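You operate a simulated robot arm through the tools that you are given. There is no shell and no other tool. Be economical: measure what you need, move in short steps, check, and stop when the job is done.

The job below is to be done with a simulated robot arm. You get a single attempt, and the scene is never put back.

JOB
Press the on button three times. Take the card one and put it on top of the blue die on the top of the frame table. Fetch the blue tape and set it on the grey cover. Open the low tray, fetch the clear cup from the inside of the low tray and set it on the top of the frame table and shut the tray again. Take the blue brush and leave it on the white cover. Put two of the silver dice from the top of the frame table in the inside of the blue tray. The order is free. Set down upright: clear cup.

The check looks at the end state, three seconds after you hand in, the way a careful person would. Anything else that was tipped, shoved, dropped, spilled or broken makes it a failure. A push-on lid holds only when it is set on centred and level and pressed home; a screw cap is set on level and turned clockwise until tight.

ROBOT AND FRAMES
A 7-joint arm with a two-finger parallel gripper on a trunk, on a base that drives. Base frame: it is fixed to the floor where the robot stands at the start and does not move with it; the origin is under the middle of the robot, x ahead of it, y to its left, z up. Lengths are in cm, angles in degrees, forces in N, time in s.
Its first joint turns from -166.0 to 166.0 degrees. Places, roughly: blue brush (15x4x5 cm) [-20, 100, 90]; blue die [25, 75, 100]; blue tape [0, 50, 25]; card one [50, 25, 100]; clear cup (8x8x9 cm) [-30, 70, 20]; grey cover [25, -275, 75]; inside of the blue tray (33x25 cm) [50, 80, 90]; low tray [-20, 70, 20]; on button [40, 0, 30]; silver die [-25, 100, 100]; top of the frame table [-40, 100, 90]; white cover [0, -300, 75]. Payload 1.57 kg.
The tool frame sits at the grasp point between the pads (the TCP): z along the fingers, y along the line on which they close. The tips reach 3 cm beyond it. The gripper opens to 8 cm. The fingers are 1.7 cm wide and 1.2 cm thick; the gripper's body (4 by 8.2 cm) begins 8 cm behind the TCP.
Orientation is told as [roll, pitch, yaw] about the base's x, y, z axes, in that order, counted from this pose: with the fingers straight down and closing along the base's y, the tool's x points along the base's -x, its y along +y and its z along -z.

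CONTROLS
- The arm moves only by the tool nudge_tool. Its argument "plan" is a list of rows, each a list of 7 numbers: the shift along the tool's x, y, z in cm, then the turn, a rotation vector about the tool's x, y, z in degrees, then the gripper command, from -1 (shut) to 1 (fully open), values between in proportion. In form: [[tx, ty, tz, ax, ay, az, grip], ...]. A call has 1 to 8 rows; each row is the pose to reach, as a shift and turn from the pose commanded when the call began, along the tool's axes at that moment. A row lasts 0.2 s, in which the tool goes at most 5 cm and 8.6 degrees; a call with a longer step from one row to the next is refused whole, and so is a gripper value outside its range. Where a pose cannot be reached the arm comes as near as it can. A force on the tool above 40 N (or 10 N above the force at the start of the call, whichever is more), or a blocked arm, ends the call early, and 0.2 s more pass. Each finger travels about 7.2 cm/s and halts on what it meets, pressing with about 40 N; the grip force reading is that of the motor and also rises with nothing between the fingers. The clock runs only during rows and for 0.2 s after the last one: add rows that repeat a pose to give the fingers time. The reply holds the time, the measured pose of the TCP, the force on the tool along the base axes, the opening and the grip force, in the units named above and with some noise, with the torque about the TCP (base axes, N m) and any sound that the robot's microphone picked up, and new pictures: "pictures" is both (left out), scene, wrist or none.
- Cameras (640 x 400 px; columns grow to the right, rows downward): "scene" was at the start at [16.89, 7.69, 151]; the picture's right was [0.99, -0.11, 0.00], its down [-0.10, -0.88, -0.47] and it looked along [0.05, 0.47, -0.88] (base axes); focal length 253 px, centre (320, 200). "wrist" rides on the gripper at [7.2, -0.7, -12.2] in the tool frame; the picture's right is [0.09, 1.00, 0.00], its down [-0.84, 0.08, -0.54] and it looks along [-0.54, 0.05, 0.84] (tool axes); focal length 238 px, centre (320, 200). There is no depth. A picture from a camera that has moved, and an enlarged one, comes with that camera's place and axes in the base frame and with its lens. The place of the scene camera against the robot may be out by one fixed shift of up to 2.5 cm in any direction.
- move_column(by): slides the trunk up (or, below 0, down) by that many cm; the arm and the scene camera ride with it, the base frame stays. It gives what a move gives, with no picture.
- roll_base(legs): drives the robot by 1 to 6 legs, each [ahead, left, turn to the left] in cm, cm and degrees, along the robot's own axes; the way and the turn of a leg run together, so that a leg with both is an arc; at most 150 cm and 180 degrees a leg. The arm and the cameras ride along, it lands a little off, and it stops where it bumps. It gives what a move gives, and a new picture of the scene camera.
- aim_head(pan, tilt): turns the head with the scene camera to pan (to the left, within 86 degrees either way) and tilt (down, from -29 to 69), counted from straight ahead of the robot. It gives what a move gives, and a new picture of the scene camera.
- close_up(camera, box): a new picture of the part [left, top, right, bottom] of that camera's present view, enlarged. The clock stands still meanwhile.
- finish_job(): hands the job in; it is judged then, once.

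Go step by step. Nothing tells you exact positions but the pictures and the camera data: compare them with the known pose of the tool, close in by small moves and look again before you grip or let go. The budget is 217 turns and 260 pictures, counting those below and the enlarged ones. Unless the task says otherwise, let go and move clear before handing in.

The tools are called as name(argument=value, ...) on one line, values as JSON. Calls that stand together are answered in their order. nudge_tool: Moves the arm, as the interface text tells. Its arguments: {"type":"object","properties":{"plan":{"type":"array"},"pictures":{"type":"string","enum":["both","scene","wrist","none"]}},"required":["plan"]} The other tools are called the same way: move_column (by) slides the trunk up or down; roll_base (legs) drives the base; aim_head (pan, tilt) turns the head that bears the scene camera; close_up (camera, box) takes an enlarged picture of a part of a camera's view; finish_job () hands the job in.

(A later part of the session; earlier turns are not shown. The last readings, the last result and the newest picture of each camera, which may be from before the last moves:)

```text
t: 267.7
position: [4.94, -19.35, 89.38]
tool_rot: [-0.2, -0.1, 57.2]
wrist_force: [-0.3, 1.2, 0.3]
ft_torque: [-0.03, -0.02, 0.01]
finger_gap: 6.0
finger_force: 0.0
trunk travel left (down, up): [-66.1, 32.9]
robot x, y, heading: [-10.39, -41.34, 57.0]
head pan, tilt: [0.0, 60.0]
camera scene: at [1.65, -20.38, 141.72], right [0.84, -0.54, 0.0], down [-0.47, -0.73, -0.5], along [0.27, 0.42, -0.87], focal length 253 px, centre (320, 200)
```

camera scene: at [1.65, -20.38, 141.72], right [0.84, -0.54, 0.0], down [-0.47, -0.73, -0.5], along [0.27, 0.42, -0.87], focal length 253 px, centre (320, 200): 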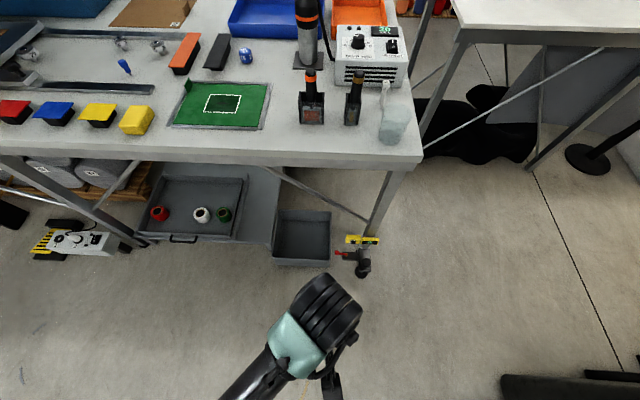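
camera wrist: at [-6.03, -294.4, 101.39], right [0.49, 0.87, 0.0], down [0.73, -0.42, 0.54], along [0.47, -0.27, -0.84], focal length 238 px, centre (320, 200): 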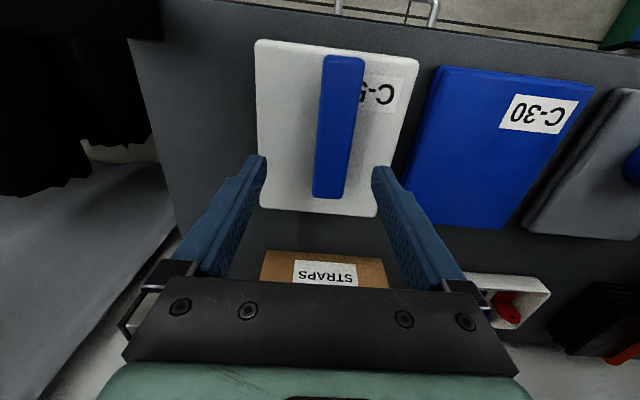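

All in place. I raise the trunk and drive to where the card is within vertical reach.

move_column(by=15)

roll_base(legs=[[26, -4, -0.7], [6, 0, 0]])

nudge_tool(plan=[[0, -4, -1, 0, 0, 0, 0], [0, -8, -2, 0, 0, 0, 0], [0, -12, -3, 0, 0, 0, 0], [0, -15, -3.5, 0, 0, 0, 0], [-4, -15, -3.5, 0, 0, 0, 0], [-8, -15, -3.5, 0, 0, 0, 0]])

```text
t: 269.5
position: [4.99, -19.35, 104.38]
tool_rot: [-0.2, 0.0, 57.3]
wrist_force: [0.0, 0.0, -0.5]
ft_torque: [-0.01, -0.02, 0.01]
finger_gap: 6.01
finger_force: 0.1
trunk travel left (down, up): [-81.1, 17.9]
robot x, y, heading: [-10.06, -41.88, 57.1]
head pan, tilt: [0.0, 60.0]
```

```text
t: 271.9
position: [25.78, 4.89, 104.37]
tool_rot: [0.0, 0.1, 56.8]
wrist_force: [-0.6, 0.4, 0.5]
ft_torque: [-0.03, 0.02, 0.0]
finger_gap: 5.99
finger_force: 0.1
trunk travel left (down, up): [-81.1, 17.9]
robot x, y, heading: [10.21, -17.4, 56.6]
head pan, tilt: [0.0, 60.0]
camera scene: at [22.51, 3.8, 156.7], right [0.84, -0.55, 0.0], down [-0.48, -0.72, -0.5], along [0.27, 0.42, -0.87], focal length 253 px, centre (320, 200)
```

scene: 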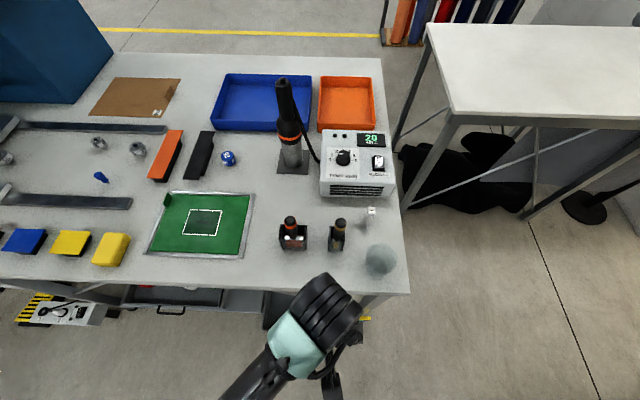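

```text
t: 273.3
position: [42.9, 3.31, 107.91]
tool_rot: [-0.1, 0.0, 56.8]
wrist_force: [-0.2, -0.2, -0.6]
ft_torque: [-0.01, 0.02, -0.02]
finger_gap: 3.99
finger_force: 0.1
trunk travel left (down, up): [-81.1, 17.9]
robot x, y, heading: [10.34, -17.55, 56.7]
head pan, tilt: [0.0, 60.0]
camera scene: at [22.5, 3.73, 156.72], right [0.84, -0.55, 0.0], down [-0.48, -0.72, -0.5], along [0.27, 0.42, -0.87], focal length 253 px, centre (320, 200)
camera wrist: at [39.51, -3.05, 119.94], right [-0.88, 0.47, 0.0], down [0.39, 0.74, 0.54], along [0.26, 0.48, -0.84], focal length 238 px, centre (320, 200)
```

scene: 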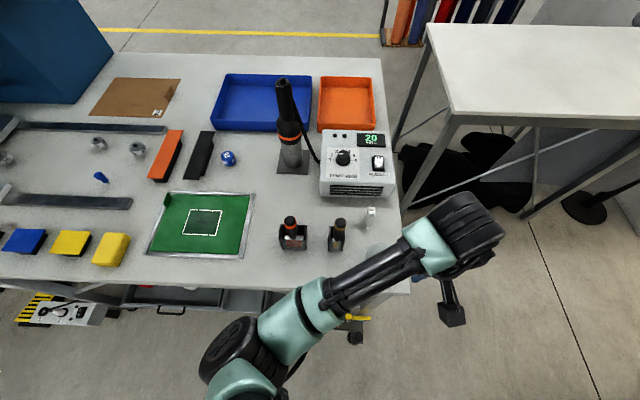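
wrist: 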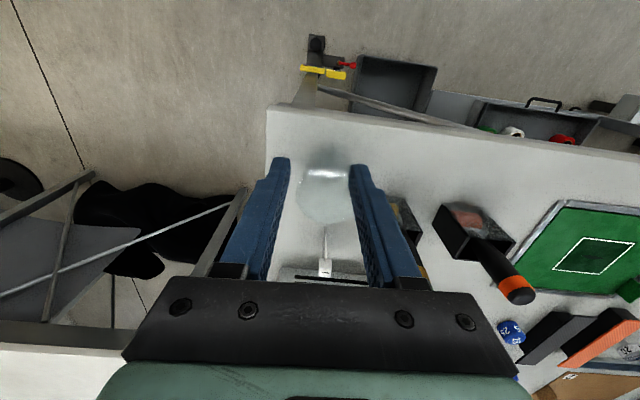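

Card at (51.4,20.8) confirmed. I fly over the cup to above the card.

nudge_tool(plan=[[-4, 0.3, 0, 0, 0, 0, 0], [-8, 0.8, 0, 0, 0, 0, 0], [-12, 1.4, 0, 0, 0, 0, 0], [-16, 2, 0, 0, 0, 0, 0], [-19.3, 2.5, 0, 0, 0, 0, 0], [-19.3, 2.5, 3, 0, 0, 0, 0], [-19.3, 2.5, 3, 0, 0, 0, 0]], pictures="none")

close_up(camera="wrist", box=[200, 60, 440, 240])

```text
t: 274.9
position: [51.26, 20.91, 104.93]
tool_rot: [-0.2, 0.0, 56.8]
wrist_force: [-0.3, 0.5, 0.4]
ft_torque: [-0.01, -0.01, 0.01]
finger_gap: 3.98
finger_force: 0.1
trunk travel left (down, up): [-81.1, 17.9]
robot x, y, heading: [10.48, -17.77, 56.9]
head pan, tilt: [0.0, 60.0]
```

```text
2.22 times, centred on (320, 150) of wrist
camera zoom: at [47.77, 14.5, 116.98], right [-0.88, 0.47, 0.0], down [0.39, 0.74, 0.54], along [0.26, 0.48, -0.84], focal length 530 px, centre (320, 311)
```

zoom: 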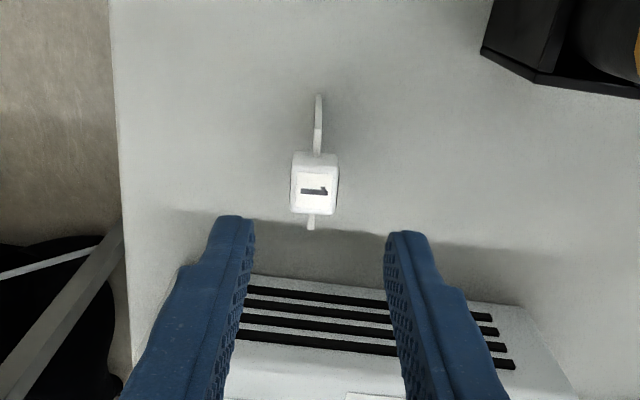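

Exactly above. Descend to grip height.

nudge_tool(plan=[[0, 0, 2.5, 0, 0, 0, 0], [0, 0, 5, 0, 0, 0, 0], [0, 0, 7, 0, 0, 0, 0], [0, 0, 8.4, 0, 0, 0, 0], [0, 0, 8.4, 0, 0, 0, 0]], pictures="wrist")

close_up(camera="scene", box=[300, 130, 420, 270])

```text
t: 276.1
position: [51.19, 20.62, 96.46]
tool_rot: [-0.2, 0.0, 56.7]
wrist_force: [-0.4, -0.4, 0.3]
ft_torque: [0.04, 0.01, 0.03]
finger_gap: 4.02
finger_force: 0.0
trunk travel left (down, up): [-81.1, 17.9]
robot x, y, heading: [10.31, -17.43, 56.8]
head pan, tilt: [0.0, 60.0]
camera wrist: at [47.71, 14.41, 108.62], right [-0.88, 0.47, 0.0], down [0.39, 0.74, 0.54], along [0.26, 0.48, -0.84], focal length 238 px, centre (320, 200)
```

wrist: 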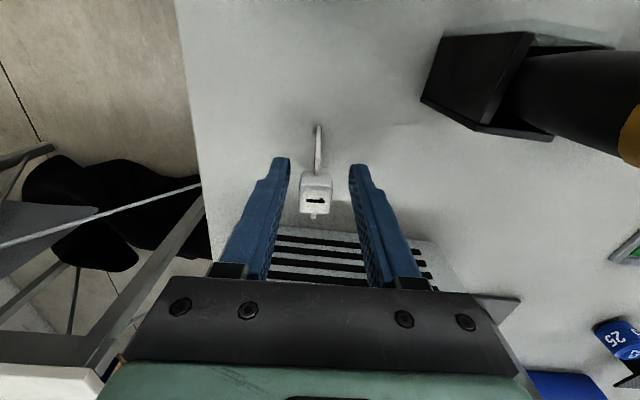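

```text
2.86 times, centred on (360, 200) of scene
camera zoom: at [22.43, 3.7, 156.73], right [0.84, -0.55, 0.0], down [-0.48, -0.72, -0.5], along [0.27, 0.42, -0.87], focal length 722 px, centre (206, 200)
```

zoom: 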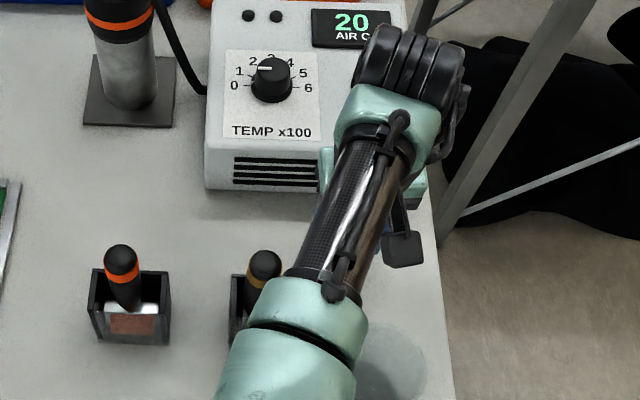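

Cube sits between the pads. Close and lift a little.

nudge_tool(plan=[[0, 0, 0, 0, 0, 0, -0.4], [0, 0, 0, 0, 0, 0, -1], [0, 0, 0, 0, 0, 0, -1], [0, 0, 0, 0, 0, 0, -1], [0, 0, -2, 0, 0, 0, -1], [0, 0, -5, 0, 0, 0, -1]], pictures="wrist")

close_up(camera="wrist", box=[240, 80, 400, 240])

```text
t: 277.5
position: [51.08, 20.66, 101.68]
tool_rot: [-0.3, 0.0, 56.7]
wrist_force: [0.8, 0.8, 0.2]
ft_torque: [-0.01, -0.01, 0.0]
finger_gap: 1.65
finger_force: 31.2
trunk travel left (down, up): [-81.1, 17.9]
robot x, y, heading: [10.56, -17.44, 56.7]
head pan, tilt: [0.0, 60.0]
camera wrist: at [47.65, 14.42, 113.7], right [-0.88, 0.47, 0.0], down [0.39, 0.74, 0.54], along [0.26, 0.48, -0.84], focal length 238 px, centre (320, 200)
```

wrist: 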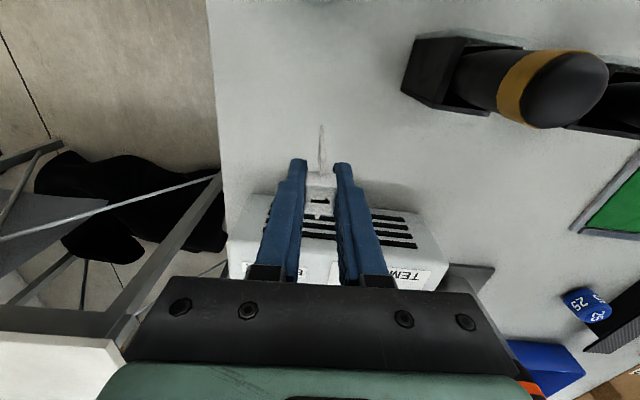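

```text
2.50 times, centred on (320, 160) of wrist
camera zoom: at [47.65, 14.42, 113.7], right [-0.88, 0.47, 0.0], down [0.39, 0.74, 0.54], along [0.26, 0.48, -0.84], focal length 596 px, centre (320, 300)
```

zoom: 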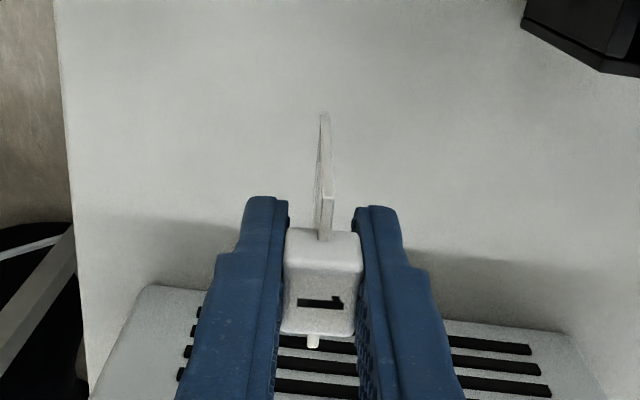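

Card is held upright. I lift higher and retract over the cup.

nudge_tool(plan=[[0, 0, -3, 0, 0, 0, -1], [2, 0, -6, 0, 0, 0, -1], [6, 0, -8, 0, 0, 0, -1], [10.5, 0, -8, 0, 0, 0, -1], [15, 0, -8, 0, 0, 0, -1], [19, 0, -8, 0, 0, 0, -1], [22, 2, -8, 0, 0, 0, -1], [24, 5, -8, 0, 0, 0, -1]], pictures="none")

nudge_tool(plan=[[0, 4, 0, 0, 0, 0, -1], [0, 8, 0, 0, 0, 0, -1], [2, 12, 0, 0, 0, 0, -1], [2, 12, 0, 0, 0, 0, -1]], pictures="wrist")

roll_base(legs=[[-14, 0, 0], [0, 55, 0], [20, 0, 0]])

```text
t: 279.3
position: [33.73, 3.51, 109.48]
tool_rot: [-0.2, 0.0, 56.8]
wrist_force: [0.0, -0.1, 0.2]
ft_torque: [0.01, -0.06, -0.01]
finger_gap: 1.64
finger_force: 31.5
trunk travel left (down, up): [-81.1, 17.9]
robot x, y, heading: [10.53, -17.53, 56.5]
head pan, tilt: [0.0, 60.0]
```

```text
t: 280.3
position: [22.74, 8.4, 109.52]
tool_rot: [-0.2, -0.1, 56.7]
wrist_force: [-0.1, -0.5, 0.2]
ft_torque: [0.01, -0.01, 0.0]
finger_gap: 1.66
finger_force: 31.7
trunk travel left (down, up): [-81.1, 17.9]
robot x, y, heading: [10.04, -17.36, 56.8]
head pan, tilt: [0.0, 60.0]
camera wrist: at [19.36, 2.15, 121.55], right [-0.88, 0.47, 0.0], down [0.39, 0.74, 0.54], along [0.26, 0.48, -0.84], focal length 238 px, centre (320, 200)
```

wrist: 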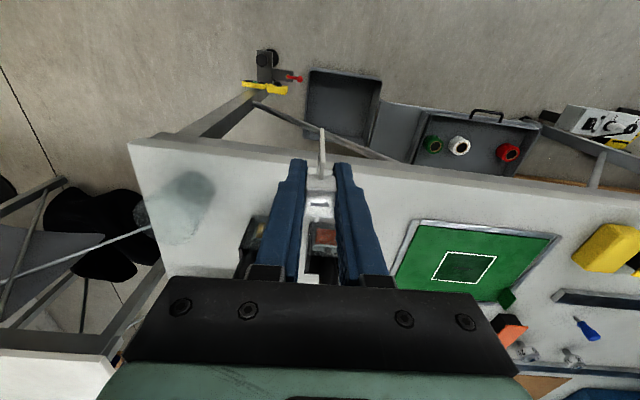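

```text
t: 285.6
position: [-19.91, 44.52, 109.59]
tool_rot: [-0.2, 0.0, 56.8]
wrist_force: [1.1, -0.1, 0.4]
ft_torque: [0.01, -0.02, -0.01]
finger_gap: 1.65
finger_force: 31.3
trunk travel left (down, up): [-81.1, 17.9]
robot x, y, heading: [-32.53, 18.66, 57.1]
head pan, tilt: [0.0, 60.0]
camera scene: at [-20.23, 39.65, 156.72], right [0.84, -0.55, 0.0], down [-0.48, -0.72, -0.5], along [0.27, 0.42, -0.87], focal length 253 px, centre (320, 200)
```

scene: 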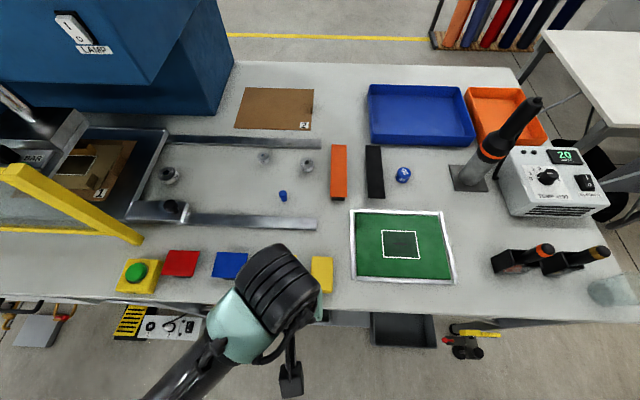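

Base at F≈−2.5, L≈37. Die ≈ (26.6,61.3). I edge forward and slightly right toward it.

roll_base(legs=[[5, -5, -0.7]])

roll_base(legs=[[5, 0, 0]])

roll_base(legs=[[4, 0, 0]])

```text
t: 286.6
position: [-12.7, 45.55, 109.53]
tool_rot: [-0.1, 0.0, 56.0]
wrist_force: [0.0, -0.9, 0.0]
ft_torque: [0.02, 0.02, -0.03]
finger_gap: 1.68
finger_force: 31.7
trunk travel left (down, up): [-81.1, 17.9]
robot x, y, heading: [-25.71, 20.17, 55.9]
head pan, tilt: [0.0, 60.0]
camera scene: at [-13.07, 40.89, 156.71], right [0.83, -0.56, 0.0], down [-0.49, -0.72, -0.5], along [0.28, 0.41, -0.87], focal length 253 px, centre (320, 200)
```

scene: 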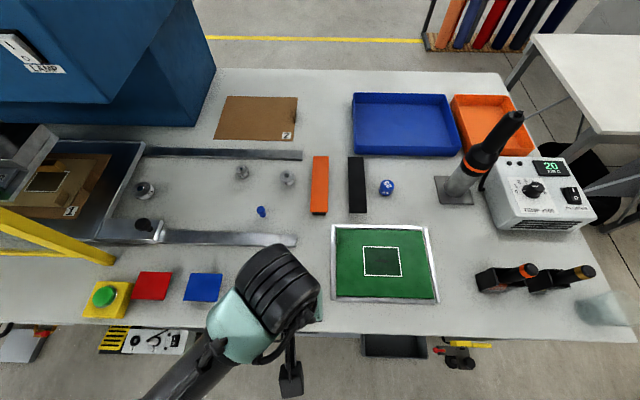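

```text
t: 287.6
position: [-9.98, 49.75, 109.42]
tool_rot: [-0.1, 0.0, 56.1]
wrist_force: [1.0, -0.3, -0.5]
ft_torque: [0.0, 0.0, -0.04]
finger_gap: 1.69
finger_force: 31.8
trunk travel left (down, up): [-81.1, 17.9]
robot x, y, heading: [-22.97, 24.13, 55.9]
head pan, tilt: [0.0, 60.0]
camera scene: at [-10.4, 44.97, 156.72], right [0.83, -0.56, 0.0], down [-0.48, -0.72, -0.5], along [0.28, 0.41, -0.87], focal length 253 px, centre (320, 200)
```

scene: 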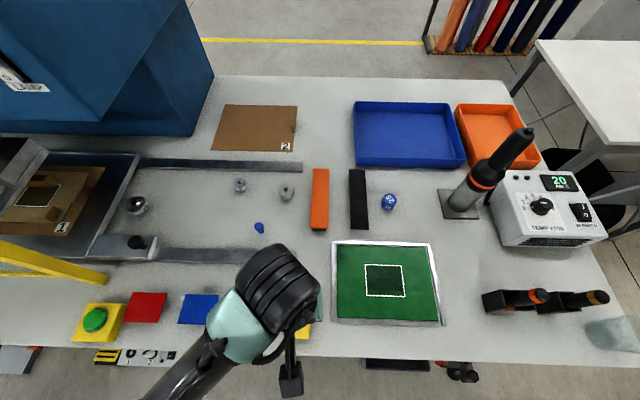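

```text
t: 288.4
position: [-7.88, 52.91, 109.62]
tool_rot: [-0.1, 0.0, 56.1]
wrist_force: [0.3, -0.1, 0.0]
ft_torque: [-0.01, -0.06, 0.0]
finger_gap: 1.65
finger_force: 31.7
trunk travel left (down, up): [-81.1, 17.9]
robot x, y, heading: [-20.65, 27.5, 56.0]
head pan, tilt: [0.0, 60.0]
camera scene: at [-8.27, 48.14, 156.74], right [0.83, -0.56, 0.0], down [-0.48, -0.72, -0.5], along [0.28, 0.41, -0.87], focal length 253 px, centre (320, 200)
```

scene: 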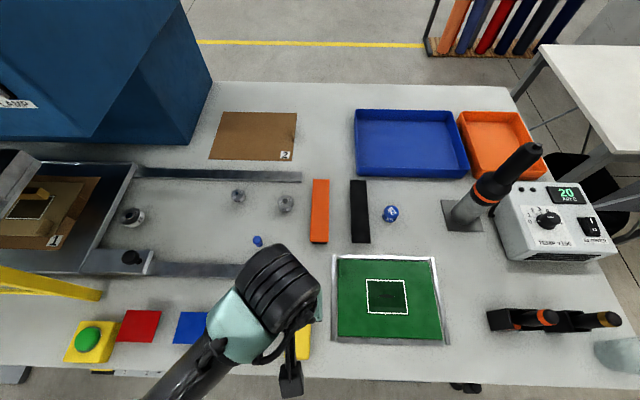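

Die is ~58 cm away; 3 forward and 3 right more.

roll_base(legs=[[3, -3, 0]])

nudge_tool(plan=[[0, -4, 0, 0, 0, 0, -1], [0, -8, 0, 0, 0, 0, -1], [0, -12, 0, 0, 0, 0, -1], [-4, -14, 0, 0, 0, 0, -1], [-8, -16, 0, 0, 0, 0, -1], [-12, -18, 0, 0, 0, 0, -1]])

```text
t: 289.3
position: [-3.81, 53.75, 109.46]
tool_rot: [-0.1, 0.0, 56.1]
wrist_force: [0.6, -0.1, 0.4]
ft_torque: [-0.03, 0.01, -0.05]
finger_gap: 1.66
finger_force: 32.2
trunk travel left (down, up): [-81.1, 17.9]
robot x, y, heading: [-16.59, 28.02, 55.9]
head pan, tilt: [0.0, 60.0]
camera scene: at [-4.15, 48.97, 156.74], right [0.83, -0.56, 0.0], down [-0.48, -0.72, -0.5], along [0.28, 0.41, -0.87], focal length 253 px, centre (320, 200)
```

scene: 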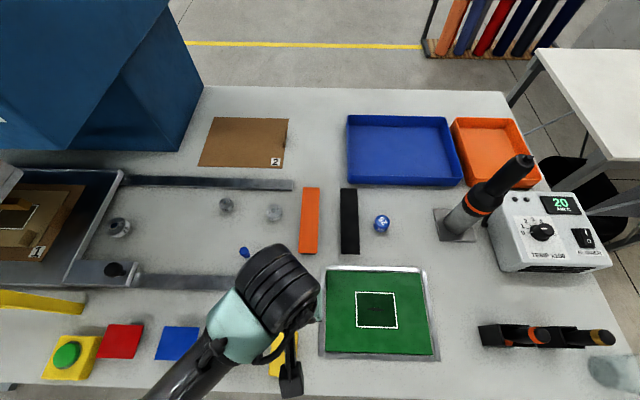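

```text
t: 290.7
position: [18.01, 53.81, 109.81]
tool_rot: [-0.1, 0.1, 56.0]
wrist_force: [-0.1, -0.2, 0.7]
ft_torque: [0.0, 0.02, 0.0]
finger_gap: 1.65
finger_force: 31.8
trunk travel left (down, up): [-81.1, 17.9]
robot x, y, heading: [-16.59, 28.29, 56.0]
head pan, tilt: [0.0, 60.0]
camera scene: at [-3.99, 49.05, 156.71], right [0.83, -0.56, 0.0], down [-0.48, -0.72, -0.5], along [0.28, 0.41, -0.87], focal length 253 px, centre (320, 200)
camera wrist: at [14.55, 47.53, 121.77], right [-0.88, 0.48, 0.0], down [0.4, 0.74, 0.54], along [0.26, 0.47, -0.84], focal length 238 px, centre (320, 200)
```

scene: 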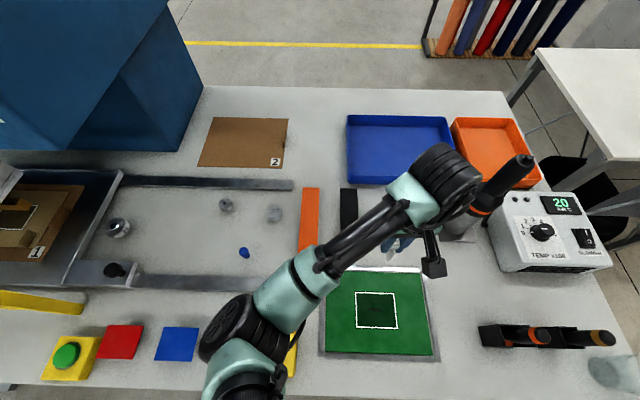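
wrist: 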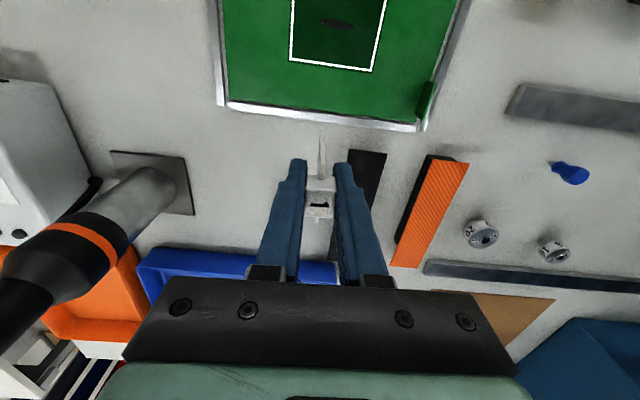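

The die is hidden behind the fingers; I shift left 7 cm to see and measure it.

nudge_tool(plan=[[0, 3.5, 0, 0, 0, 0, -1], [0, 7, 0, 0, 0, 0, -1], [0, 7, 0, 0, 0, 0, -1]], pictures="wrist")

close_up(camera="wrist", box=[200, 100, 440, 280])

```text
t: 291.5
position: [12.01, 57.82, 109.59]
tool_rot: [-0.1, 0.0, 56.0]
wrist_force: [0.4, -0.2, 0.1]
ft_torque: [-0.02, 0.01, 0.01]
finger_gap: 1.66
finger_force: 32.0
trunk travel left (down, up): [-81.1, 17.9]
robot x, y, heading: [-16.52, 28.3, 56.2]
head pan, tilt: [0.0, 60.0]
camera wrist: at [8.5, 51.5, 121.58], right [-0.88, 0.48, 0.0], down [0.4, 0.74, 0.54], along [0.26, 0.47, -0.84], focal length 238 px, centre (320, 200)
```

wrist: 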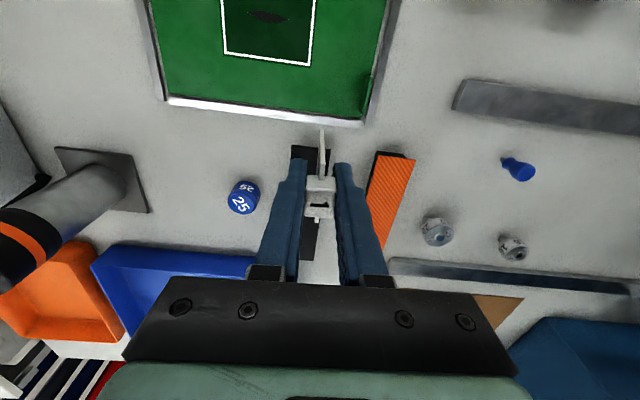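

```text
2.22 times, centred on (320, 190) of wrist
camera zoom: at [8.5, 51.5, 121.58], right [-0.88, 0.48, 0.0], down [0.4, 0.74, 0.54], along [0.26, 0.47, -0.84], focal length 530 px, centre (320, 222)
```

zoom: 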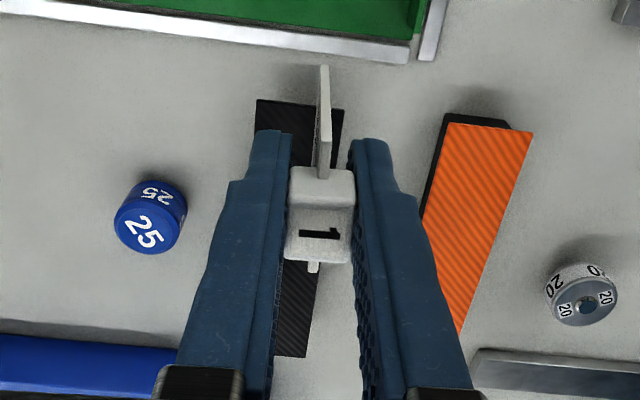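

Die is a flat-topped cylinder ~4 cm wide. I move forward 8 cm for a second bearing on it.

nudge_tool(plan=[[-4, 0, 0, 0, 0, 0, -1], [-8, 0, 2, 0, 0, 0, -1], [-8, 0, 3, 0, 0, 0, -1], [-8, 0, 3, 0, 0, 0, -1]], pictures="none")

close_up(camera="wrist", box=[160, 60, 400, 240])

```text
t: 292.5
position: [16.32, 64.44, 106.45]
tool_rot: [-0.1, 0.0, 56.0]
wrist_force: [-0.8, -0.2, 0.1]
ft_torque: [0.02, 0.02, 0.01]
finger_gap: 1.67
finger_force: 31.8
trunk travel left (down, up): [-81.1, 17.9]
robot x, y, heading: [-16.36, 27.68, 55.8]
head pan, tilt: [0.0, 60.0]
```

```text
2.22 times, centred on (280, 150) of wrist
camera zoom: at [12.89, 58.17, 118.49], right [-0.88, 0.48, 0.0], down [0.4, 0.74, 0.54], along [0.26, 0.47, -0.84], focal length 530 px, centre (409, 311)
```

zoom: 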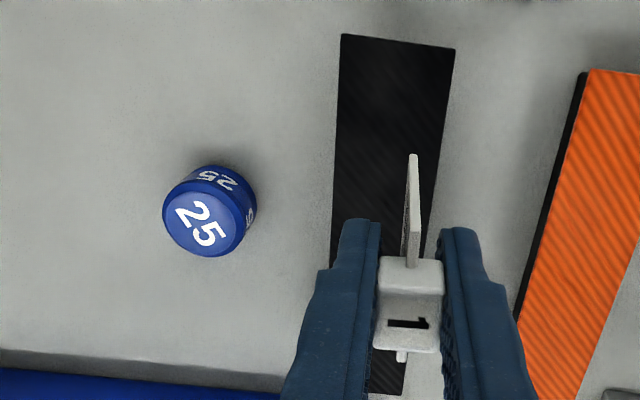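

Die top ≈ (27.4,62.4,93.2). I bring the card over it, staying high.

nudge_tool(plan=[[-1.5, -3, 0, 0, 0, 0, -1], [-3, -6, 0, 0, 0, 0, -1], [-4, -8.5, 0, 0, 0, 0, -1], [-4.55, -10.3, 0, 0, 0, 0, -1], [-4.55, -10.3, 0, 0, 0, 0, -1], [-4.55, -10.3, 3, 0, 0, 0, -1], [-4.55, -10.3, 3, 0, 0, 0, -1]], pictures="wrist")

close_up(camera="wrist", box=[240, 60, 400, 220])

close_up(camera="scene", box=[310, 140, 510, 280])

```text
t: 294.1
position: [27.62, 62.49, 103.43]
tool_rot: [0.0, -0.1, 56.1]
wrist_force: [-0.2, 0.2, 0.3]
ft_torque: [-0.02, 0.0, -0.02]
finger_gap: 1.68
finger_force: 32.0
trunk travel left (down, up): [-81.1, 17.9]
robot x, y, heading: [-16.32, 28.37, 55.9]
head pan, tilt: [0.0, 60.0]
camera wrist: at [24.19, 56.21, 115.52], right [-0.88, 0.48, 0.0], down [0.4, 0.74, 0.54], along [0.26, 0.48, -0.84], focal length 238 px, centre (320, 200)
```

wrist: 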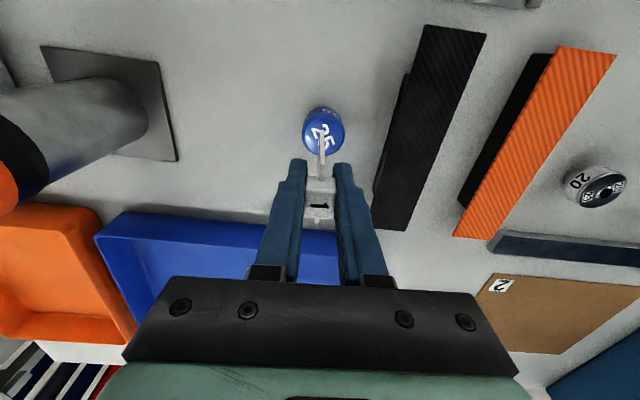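

```text
2.50 times, centred on (320, 140) of wrist
camera zoom: at [24.19, 56.21, 115.52], right [-0.88, 0.48, 0.0], down [0.4, 0.74, 0.54], along [0.26, 0.48, -0.84], focal length 596 px, centre (320, 350)
```

zoom: 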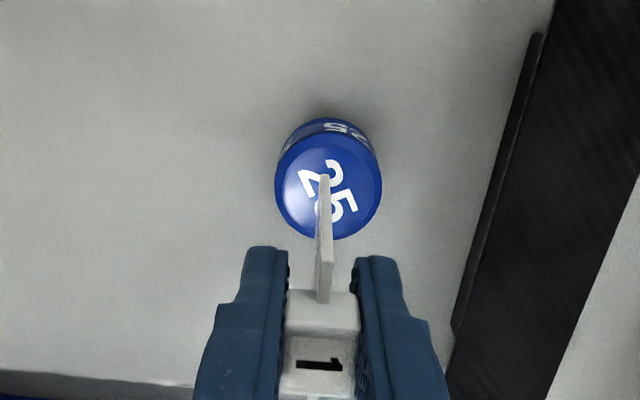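

```text
2.86 times, centred on (410, 210) of scene
camera zoom: at [-4.13, 49.04, 156.73], right [0.83, -0.56, 0.0], down [-0.48, -0.72, -0.5], along [0.28, 0.41, -0.87], focal length 722 px, centre (63, 171)
```

zoom: 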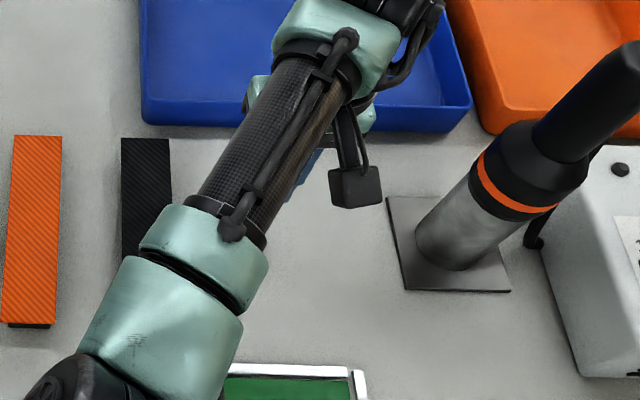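

Card and die are nearly aligned; I shift 0.6 back, 0.2 left and lower close to the die's top.

nudge_tool(plan=[[0.6, 0.2, 0, 0, 0, 0, -1], [0.6, 0.2, 1, 0, 0, 0, -1], [0.6, 0.2, 2, 0, 0, 0, -1], [0.6, 0.2, 2.6, 0, 0, 0, -1], [0.6, 0.2, 2.6, 0, 0, 0, -1]], pictures="none")

close_up(camera="wrist", box=[260, 80, 380, 200])

```text
t: 295.3
position: [27.2, 61.97, 100.84]
tool_rot: [-0.2, 0.0, 56.1]
wrist_force: [-0.4, -0.2, 0.9]
ft_torque: [-0.03, -0.02, 0.01]
finger_gap: 1.66
finger_force: 31.5
trunk travel left (down, up): [-81.1, 17.9]
robot x, y, heading: [-16.4, 28.33, 56.2]
head pan, tilt: [0.0, 60.0]
```

```text
3.33 times, centred on (320, 140) of wrist
camera zoom: at [23.71, 55.7, 112.95], right [-0.88, 0.48, 0.0], down [0.4, 0.74, 0.54], along [0.26, 0.47, -0.84], focal length 794 px, centre (320, 400)
```

zoom: 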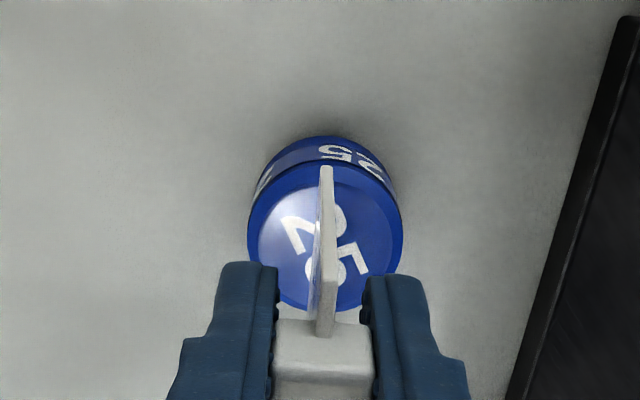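

Centred on the die. Lowering by small steps to contact.

nudge_tool(plan=[[0, 0, 0.3, 0, 0, 0, -1], [0, 0, 0.6, 0, 0, 0, -1]], pictures="none")

nudge_tool(plan=[[0, 0, 0.15, 0, 0, 0, -1], [0, 0, 0.3, 0, 0, 0, -1]], pictures="none")

```text
t: 295.9
position: [27.09, 61.94, 100.21]
tool_rot: [-0.1, -0.1, 56.1]
wrist_force: [-0.4, -0.1, -0.3]
ft_torque: [-0.01, -0.02, 0.0]
finger_gap: 1.64
finger_force: 32.0
trunk travel left (down, up): [-81.1, 17.9]
robot x, y, heading: [-16.41, 28.33, 56.1]
head pan, tilt: [0.0, 60.0]
```

```text
t: 296.5
position: [27.17, 61.84, 100.13]
tool_rot: [-0.2, -0.1, 56.1]
wrist_force: [-1.2, 1.0, 4.7]
ft_torque: [-0.03, 0.05, -0.03]
finger_gap: 1.67
finger_force: 32.0
trunk travel left (down, up): [-81.1, 17.9]
robot x, y, heading: [-16.5, 28.0, 55.7]
head pan, tilt: [0.0, 60.0]
```

Contact reached. Press 0.15 more and look.

nudge_tool(plan=[[0, 0, 0.15, 0, 0, 0, -1]], pictures="none")

close_up(camera="wrist", box=[260, 80, 380, 200])

```text
t: 296.9
position: [27.07, 61.92, 100.07]
tool_rot: [-0.1, -0.2, 56.0]
wrist_force: [-1.7, -1.3, 11.0]
ft_torque: [0.0, 0.06, 0.0]
finger_gap: 1.66
finger_force: 32.0
trunk travel left (down, up): [-81.1, 17.9]
robot x, y, heading: [-16.4, 27.98, 56.1]
head pan, tilt: [0.0, 60.0]
```

```text
3.33 times, centred on (320, 140) of wrist
camera zoom: at [23.63, 55.55, 112.11], right [-0.88, 0.48, 0.0], down [0.4, 0.74, 0.54], along [0.26, 0.48, -0.84], focal length 794 px, centre (320, 400)
```

zoom: 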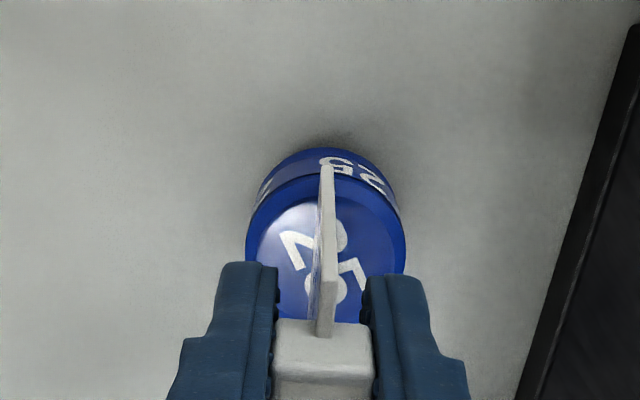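

The card overhangs the near rim slightly; I lift, shift 0.35 forward and set again.

nudge_tool(plan=[[0, 0, -0.6, 0, 0, 0, -1], [-0.35, 0, -0.6, 0, 0, 0, -1], [-0.35, 0, -0.3, 0, 0, 0, -1], [-0.35, 0, -0.1, 0, 0, 0, -1]], pictures="none")

nudge_tool(plan=[[0, 0, 0.1, 0, 0, 0, -1]], pictures="none")

close_up(camera="wrist", box=[260, 80, 380, 200])

```text
t: 297.9
position: [27.38, 62.24, 100.0]
tool_rot: [-0.2, -0.1, 56.0]
wrist_force: [-0.2, -1.2, 8.4]
ft_torque: [-0.11, 0.1, 0.02]
finger_gap: 1.65
finger_force: 31.6
trunk travel left (down, up): [-81.1, 17.9]
robot x, y, heading: [-16.7, 28.34, 56.3]
head pan, tilt: [0.0, 60.0]
```

```text
t: 298.3
position: [27.47, 62.25, 100.02]
tool_rot: [-0.2, -0.3, 56.1]
wrist_force: [-1.0, -0.6, 13.6]
ft_torque: [-0.09, 0.13, -0.02]
finger_gap: 1.68
finger_force: 32.0
trunk travel left (down, up): [-81.1, 17.9]
robot x, y, heading: [-16.32, 27.82, 55.9]
head pan, tilt: [0.0, 60.0]
```

```text
3.33 times, centred on (320, 140) of wrist
camera zoom: at [23.85, 55.88, 112.1], right [-0.88, 0.48, 0.0], down [0.4, 0.74, 0.54], along [0.26, 0.48, -0.84], focal length 794 px, centre (320, 400)
```

zoom: 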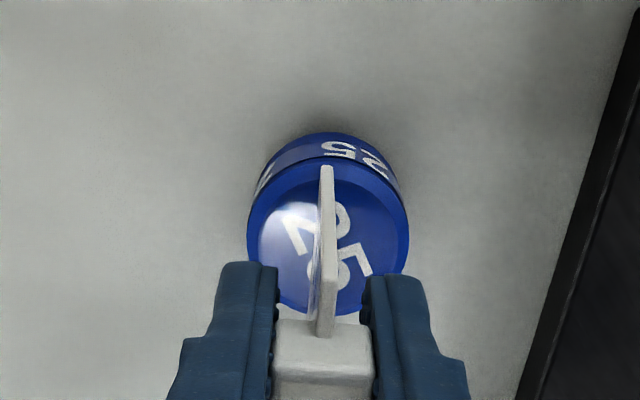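

Well seated. Ease the load, open slightly and check it stands.

nudge_tool(plan=[[0, 0, -0.15, 0, 0, 0, -1], [0, 0, -0.15, 0, 0, 0, -0.55], [0, 0, -0.15, 0, 0, 0, -0.4], [0, 0, -0.15, 0, 0, 0, -0.2], [0, 0, -0.15, 0, 0, 0, -0.2]], pictures="none")

close_up(camera="wrist", box=[240, 60, 400, 220])

```text
t: 299.5
position: [27.39, 62.2, 100.04]
tool_rot: [-0.1, 0.0, 56.1]
wrist_force: [0.1, 0.1, -0.3]
ft_torque: [0.01, 0.01, 0.02]
finger_gap: 3.2
finger_force: 0.1
trunk travel left (down, up): [-81.1, 17.9]
robot x, y, heading: [-16.41, 27.96, 56.2]
head pan, tilt: [0.0, 60.0]
```

```text
2.50 times, centred on (320, 140) of wrist
camera zoom: at [23.89, 55.91, 112.08], right [-0.88, 0.48, 0.0], down [0.4, 0.74, 0.54], along [0.26, 0.47, -0.84], focal length 596 px, centre (320, 350)
```

zoom: 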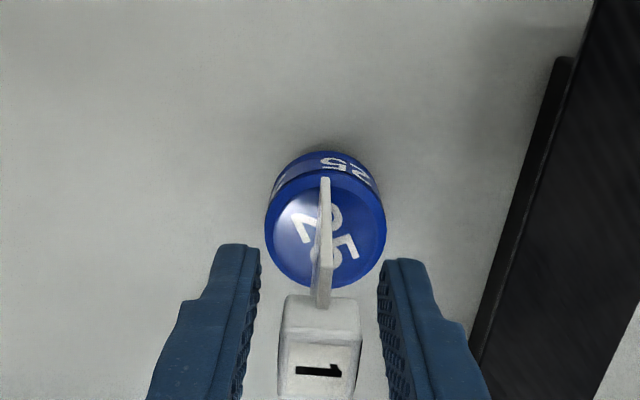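

Card one stands on the blue die. I lift straight up, back away, and shift toward the silver dice.

nudge_tool(plan=[[0, 0, -3, 0, 0, 0, -0.2], [0, 0, -7, 0, 0, 0, -0.2], [0, 0, -9, 0, 0, 0, 0], [4, 2, -9, 0, 0, 0, 0.3], [7, 5.5, -9, 0, 0, 0, 0.3], [9, 10, -9, 0, 0, 0, 0.3], [9, 15, -9, 0, 0, 0, 0.3], [9, 20, -9, 0, 0, 0, 0.3]], pictures="none")

roll_base(legs=[[2.5, 10, 0]])

close_up(camera="wrist", box=[0, 0, 640, 400])

```text
t: 301.3
position: [5.71, 65.97, 109.16]
tool_rot: [-0.3, 0.0, 56.0]
wrist_force: [0.3, -0.4, 0.5]
ft_torque: [-0.02, -0.05, -0.01]
finger_gap: 5.21
finger_force: 0.1
trunk travel left (down, up): [-81.1, 17.9]
robot x, y, heading: [-16.49, 27.74, 56.0]
head pan, tilt: [0.0, 60.0]
```

```text
t: 302.5
position: [-1.12, 73.72, 109.32]
tool_rot: [-0.1, 0.0, 56.1]
wrist_force: [-0.3, 0.3, -0.1]
ft_torque: [-0.02, 0.02, 0.0]
finger_gap: 5.19
finger_force: 0.1
trunk travel left (down, up): [-81.1, 17.9]
robot x, y, heading: [-23.52, 35.62, 55.8]
head pan, tilt: [0.0, 60.0]
camera scene: at [-10.97, 56.66, 156.73], right [0.83, -0.56, 0.0], down [-0.48, -0.72, -0.5], along [0.28, 0.41, -0.87], focal length 253 px, centre (320, 200)
```

scene: 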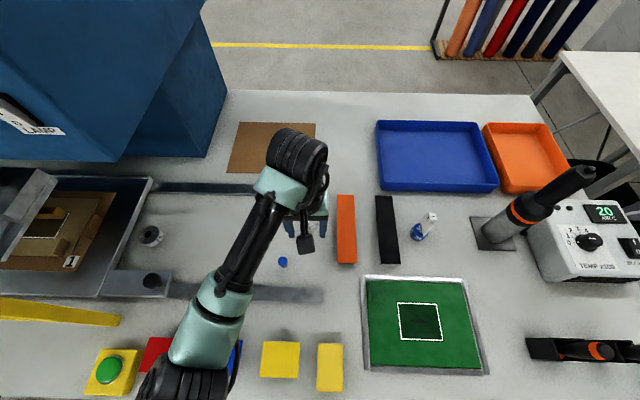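

```text
1.00 times, centred on (320, 200) of wrist (not enlarged: the box is as wide or as high as the picture)
camera zoom: at [-4.57, 67.35, 121.27], right [-0.88, 0.48, 0.0], down [0.4, 0.74, 0.54], along [0.26, 0.47, -0.84], focal length 238 px, centre (320, 200)
```

zoom: 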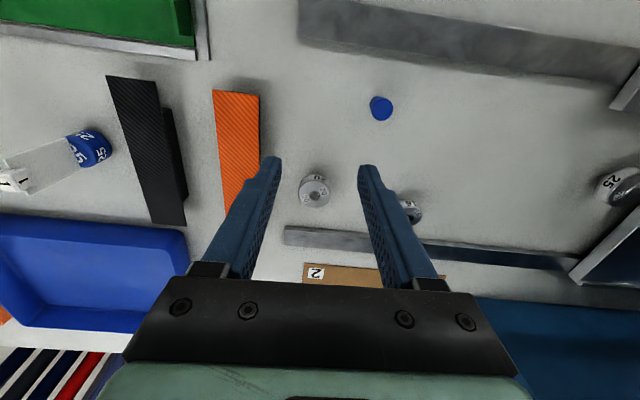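

Card stands well. Silver die "20" is ~10 cm ahead of the tool. I approach and take a second bearing.

nudge_tool(plan=[[-4, 0.3, 0, 0, 0, 0, 0.3], [-8, 0.5, 3, 0, 0, 0, 0.3], [-9, 0.5, 7, 0, 0, 0, 0.3], [-9, 0.5, 7, 0, 0, 0, 0.3]], pictures="none")

close_up(camera="wrist", box=[200, 60, 440, 240])

```text
t: 303.5
position: [3.37, 81.38, 102.11]
tool_rot: [0.0, 0.1, 56.1]
wrist_force: [0.5, 1.3, 0.2]
ft_torque: [0.01, 0.01, 0.04]
finger_gap: 5.21
finger_force: 0.0
trunk travel left (down, up): [-81.1, 17.9]
robot x, y, heading: [-23.56, 35.85, 56.0]
head pan, tilt: [0.0, 60.0]
```

```text
2.22 times, centred on (320, 150) of wrist
camera zoom: at [-0.13, 75.08, 114.1], right [-0.88, 0.48, 0.0], down [0.4, 0.74, 0.54], along [0.26, 0.47, -0.84], focal length 530 px, centre (320, 311)
```

zoom: 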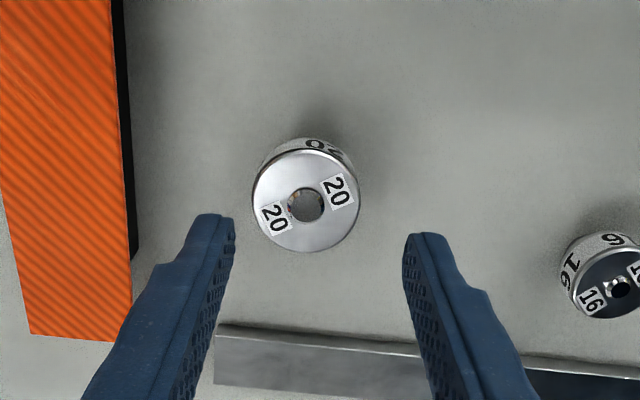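

Die "20": ~4.6 cm wide, centre ≈ (4.7,82.4). I open fully, centre and descend.

nudge_tool(plan=[[-0.8, -0.3, 0, 0, 0, 0, 1], [-1.6, -0.5, 2, 0, 0, 0, 1], [-1.6, -0.5, 4, 0, 0, 0, 1], [-1.6, -0.5, 4, 0, 0, 0, 1]], pictures="none")

close_up(camera="wrist", box=[200, 60, 440, 240])

```text
t: 304.5
position: [4.84, 82.56, 97.97]
tool_rot: [-0.1, 0.1, 56.1]
wrist_force: [1.1, 0.3, 0.5]
ft_torque: [0.0, 0.0, -0.01]
finger_gap: 7.98
finger_force: 0.1
trunk travel left (down, up): [-81.1, 17.9]
robot x, y, heading: [-23.33, 35.34, 55.8]
head pan, tilt: [0.0, 60.0]
```

```text
2.22 times, centred on (320, 150) of wrist
camera zoom: at [1.35, 76.22, 110.09], right [-0.88, 0.48, 0.0], down [0.4, 0.74, 0.54], along [0.26, 0.47, -0.84], focal length 530 px, centre (320, 311)
```

zoom: 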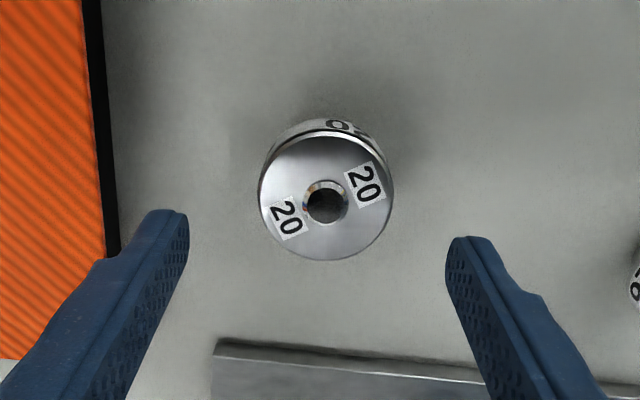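

Slight back shift 0.5, descend and grip.

nudge_tool(plan=[[0.5, 0, 1.5, 0, 0, 0, 1], [0.5, 0, 3, 0, 0, 0, 1], [0.5, 0, 4.6, 0, 0, 0, 1], [0.5, 0, 4.6, 0, 0, 0, 1], [0.5, 0, 4.6, 0, 0, 0, -0.2], [0.5, 0, 4.6, 0, 0, 0, -0.5], [0.5, 0, 4.6, 0, 0, 0, -0.5]], pictures="wrist")

```text
t: 306.1
position: [4.58, 82.13, 93.46]
tool_rot: [-0.1, 0.1, 56.0]
wrist_force: [0.0, 0.9, 0.1]
ft_torque: [-0.01, -0.01, -0.03]
finger_gap: 4.35
finger_force: 40.3
trunk travel left (down, up): [-81.1, 17.9]
robot x, y, heading: [-23.57, 35.77, 55.9]
head pan, tilt: [0.0, 60.0]
camera wrist: at [1.09, 75.8, 105.49], right [-0.88, 0.48, 0.0], down [0.4, 0.74, 0.54], along [0.26, 0.47, -0.84], focal length 238 px, centre (320, 200)
```

wrist: 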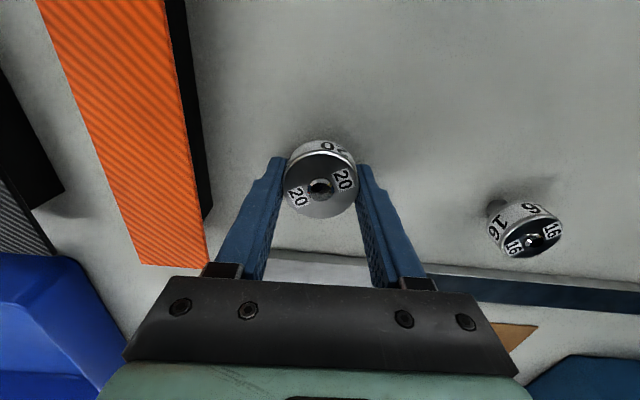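

Die "20" is gripped. I lift, retract, and drive around the table's right side, from which the blue tray is reachable.

nudge_tool(plan=[[0, 0, -4, 0, 0, 0, -0.5], [0, 0, -8, 0, 0, 0, -0.5], [2, 0, -12, 0, 0, 0, -0.5], [6, 0, -14, 0, 0, 0, -0.5], [10.5, 0, -15, 0, 0, 0, -0.5], [15, 0, -15, 0, 0, 0, -0.5], [19, 0, -15, 0, 0, 0, -0.5], [21, 0, -15, 0, 0, 0, -0.5]], pictures="none")

roll_base(legs=[[-40, 0, 0], [0, -59, 0], [18, -50, 0], [60, -8, 0]])

aim_head(pan=60, tilt=55)

```text
t: 307.9
position: [-7.25, 64.46, 108.61]
tool_rot: [-0.1, 0.0, 56.1]
wrist_force: [0.0, 0.0, -2.5]
ft_torque: [0.01, -0.01, 0.0]
finger_gap: 4.34
finger_force: 40.1
trunk travel left (down, up): [-81.1, 17.9]
robot x, y, heading: [-23.63, 35.94, 56.1]
head pan, tilt: [0.0, 60.0]
```

```text
t: 319.1
position: [112.83, 29.38, 108.63]
tool_rot: [-0.1, 0.0, 55.5]
wrist_force: [0.4, -0.4, -2.8]
ft_torque: [0.02, 0.01, -0.02]
finger_gap: 4.32
finger_force: 40.1
trunk travel left (down, up): [-81.1, 17.9]
robot x, y, heading: [96.48, 0.91, 55.5]
head pan, tilt: [0.0, 60.0]
camera scene: at [108.9, 21.55, 156.72], right [0.82, -0.57, 0.0], down [-0.49, -0.71, -0.5], along [0.28, 0.41, -0.87], focal length 253 px, centre (320, 200)
```

scene: 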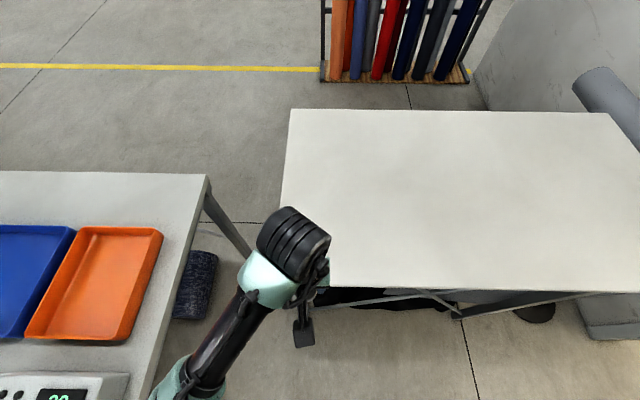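

```text
t: 320.4
position: [112.93, 29.42, 108.6]
tool_rot: [-0.2, 0.1, 55.5]
wrist_force: [-0.9, 0.2, -2.6]
ft_torque: [0.0, -0.01, 0.0]
finger_gap: 4.32
finger_force: 40.0
trunk travel left (down, up): [-81.1, 17.9]
robot x, y, heading: [96.26, 0.89, 55.2]
head pan, tilt: [60.0, 55.0]
camera scene: at [102.02, 22.58, 157.33], right [0.9, 0.43, 0.0], down [0.35, -0.74, -0.57], along [-0.25, 0.52, -0.82], focal length 253 px, centre (320, 200)
```

scene: 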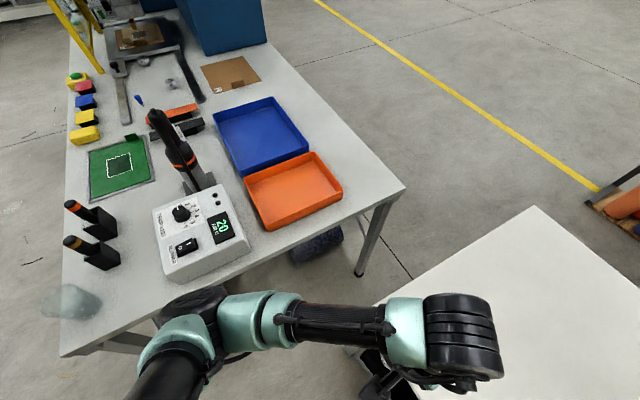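

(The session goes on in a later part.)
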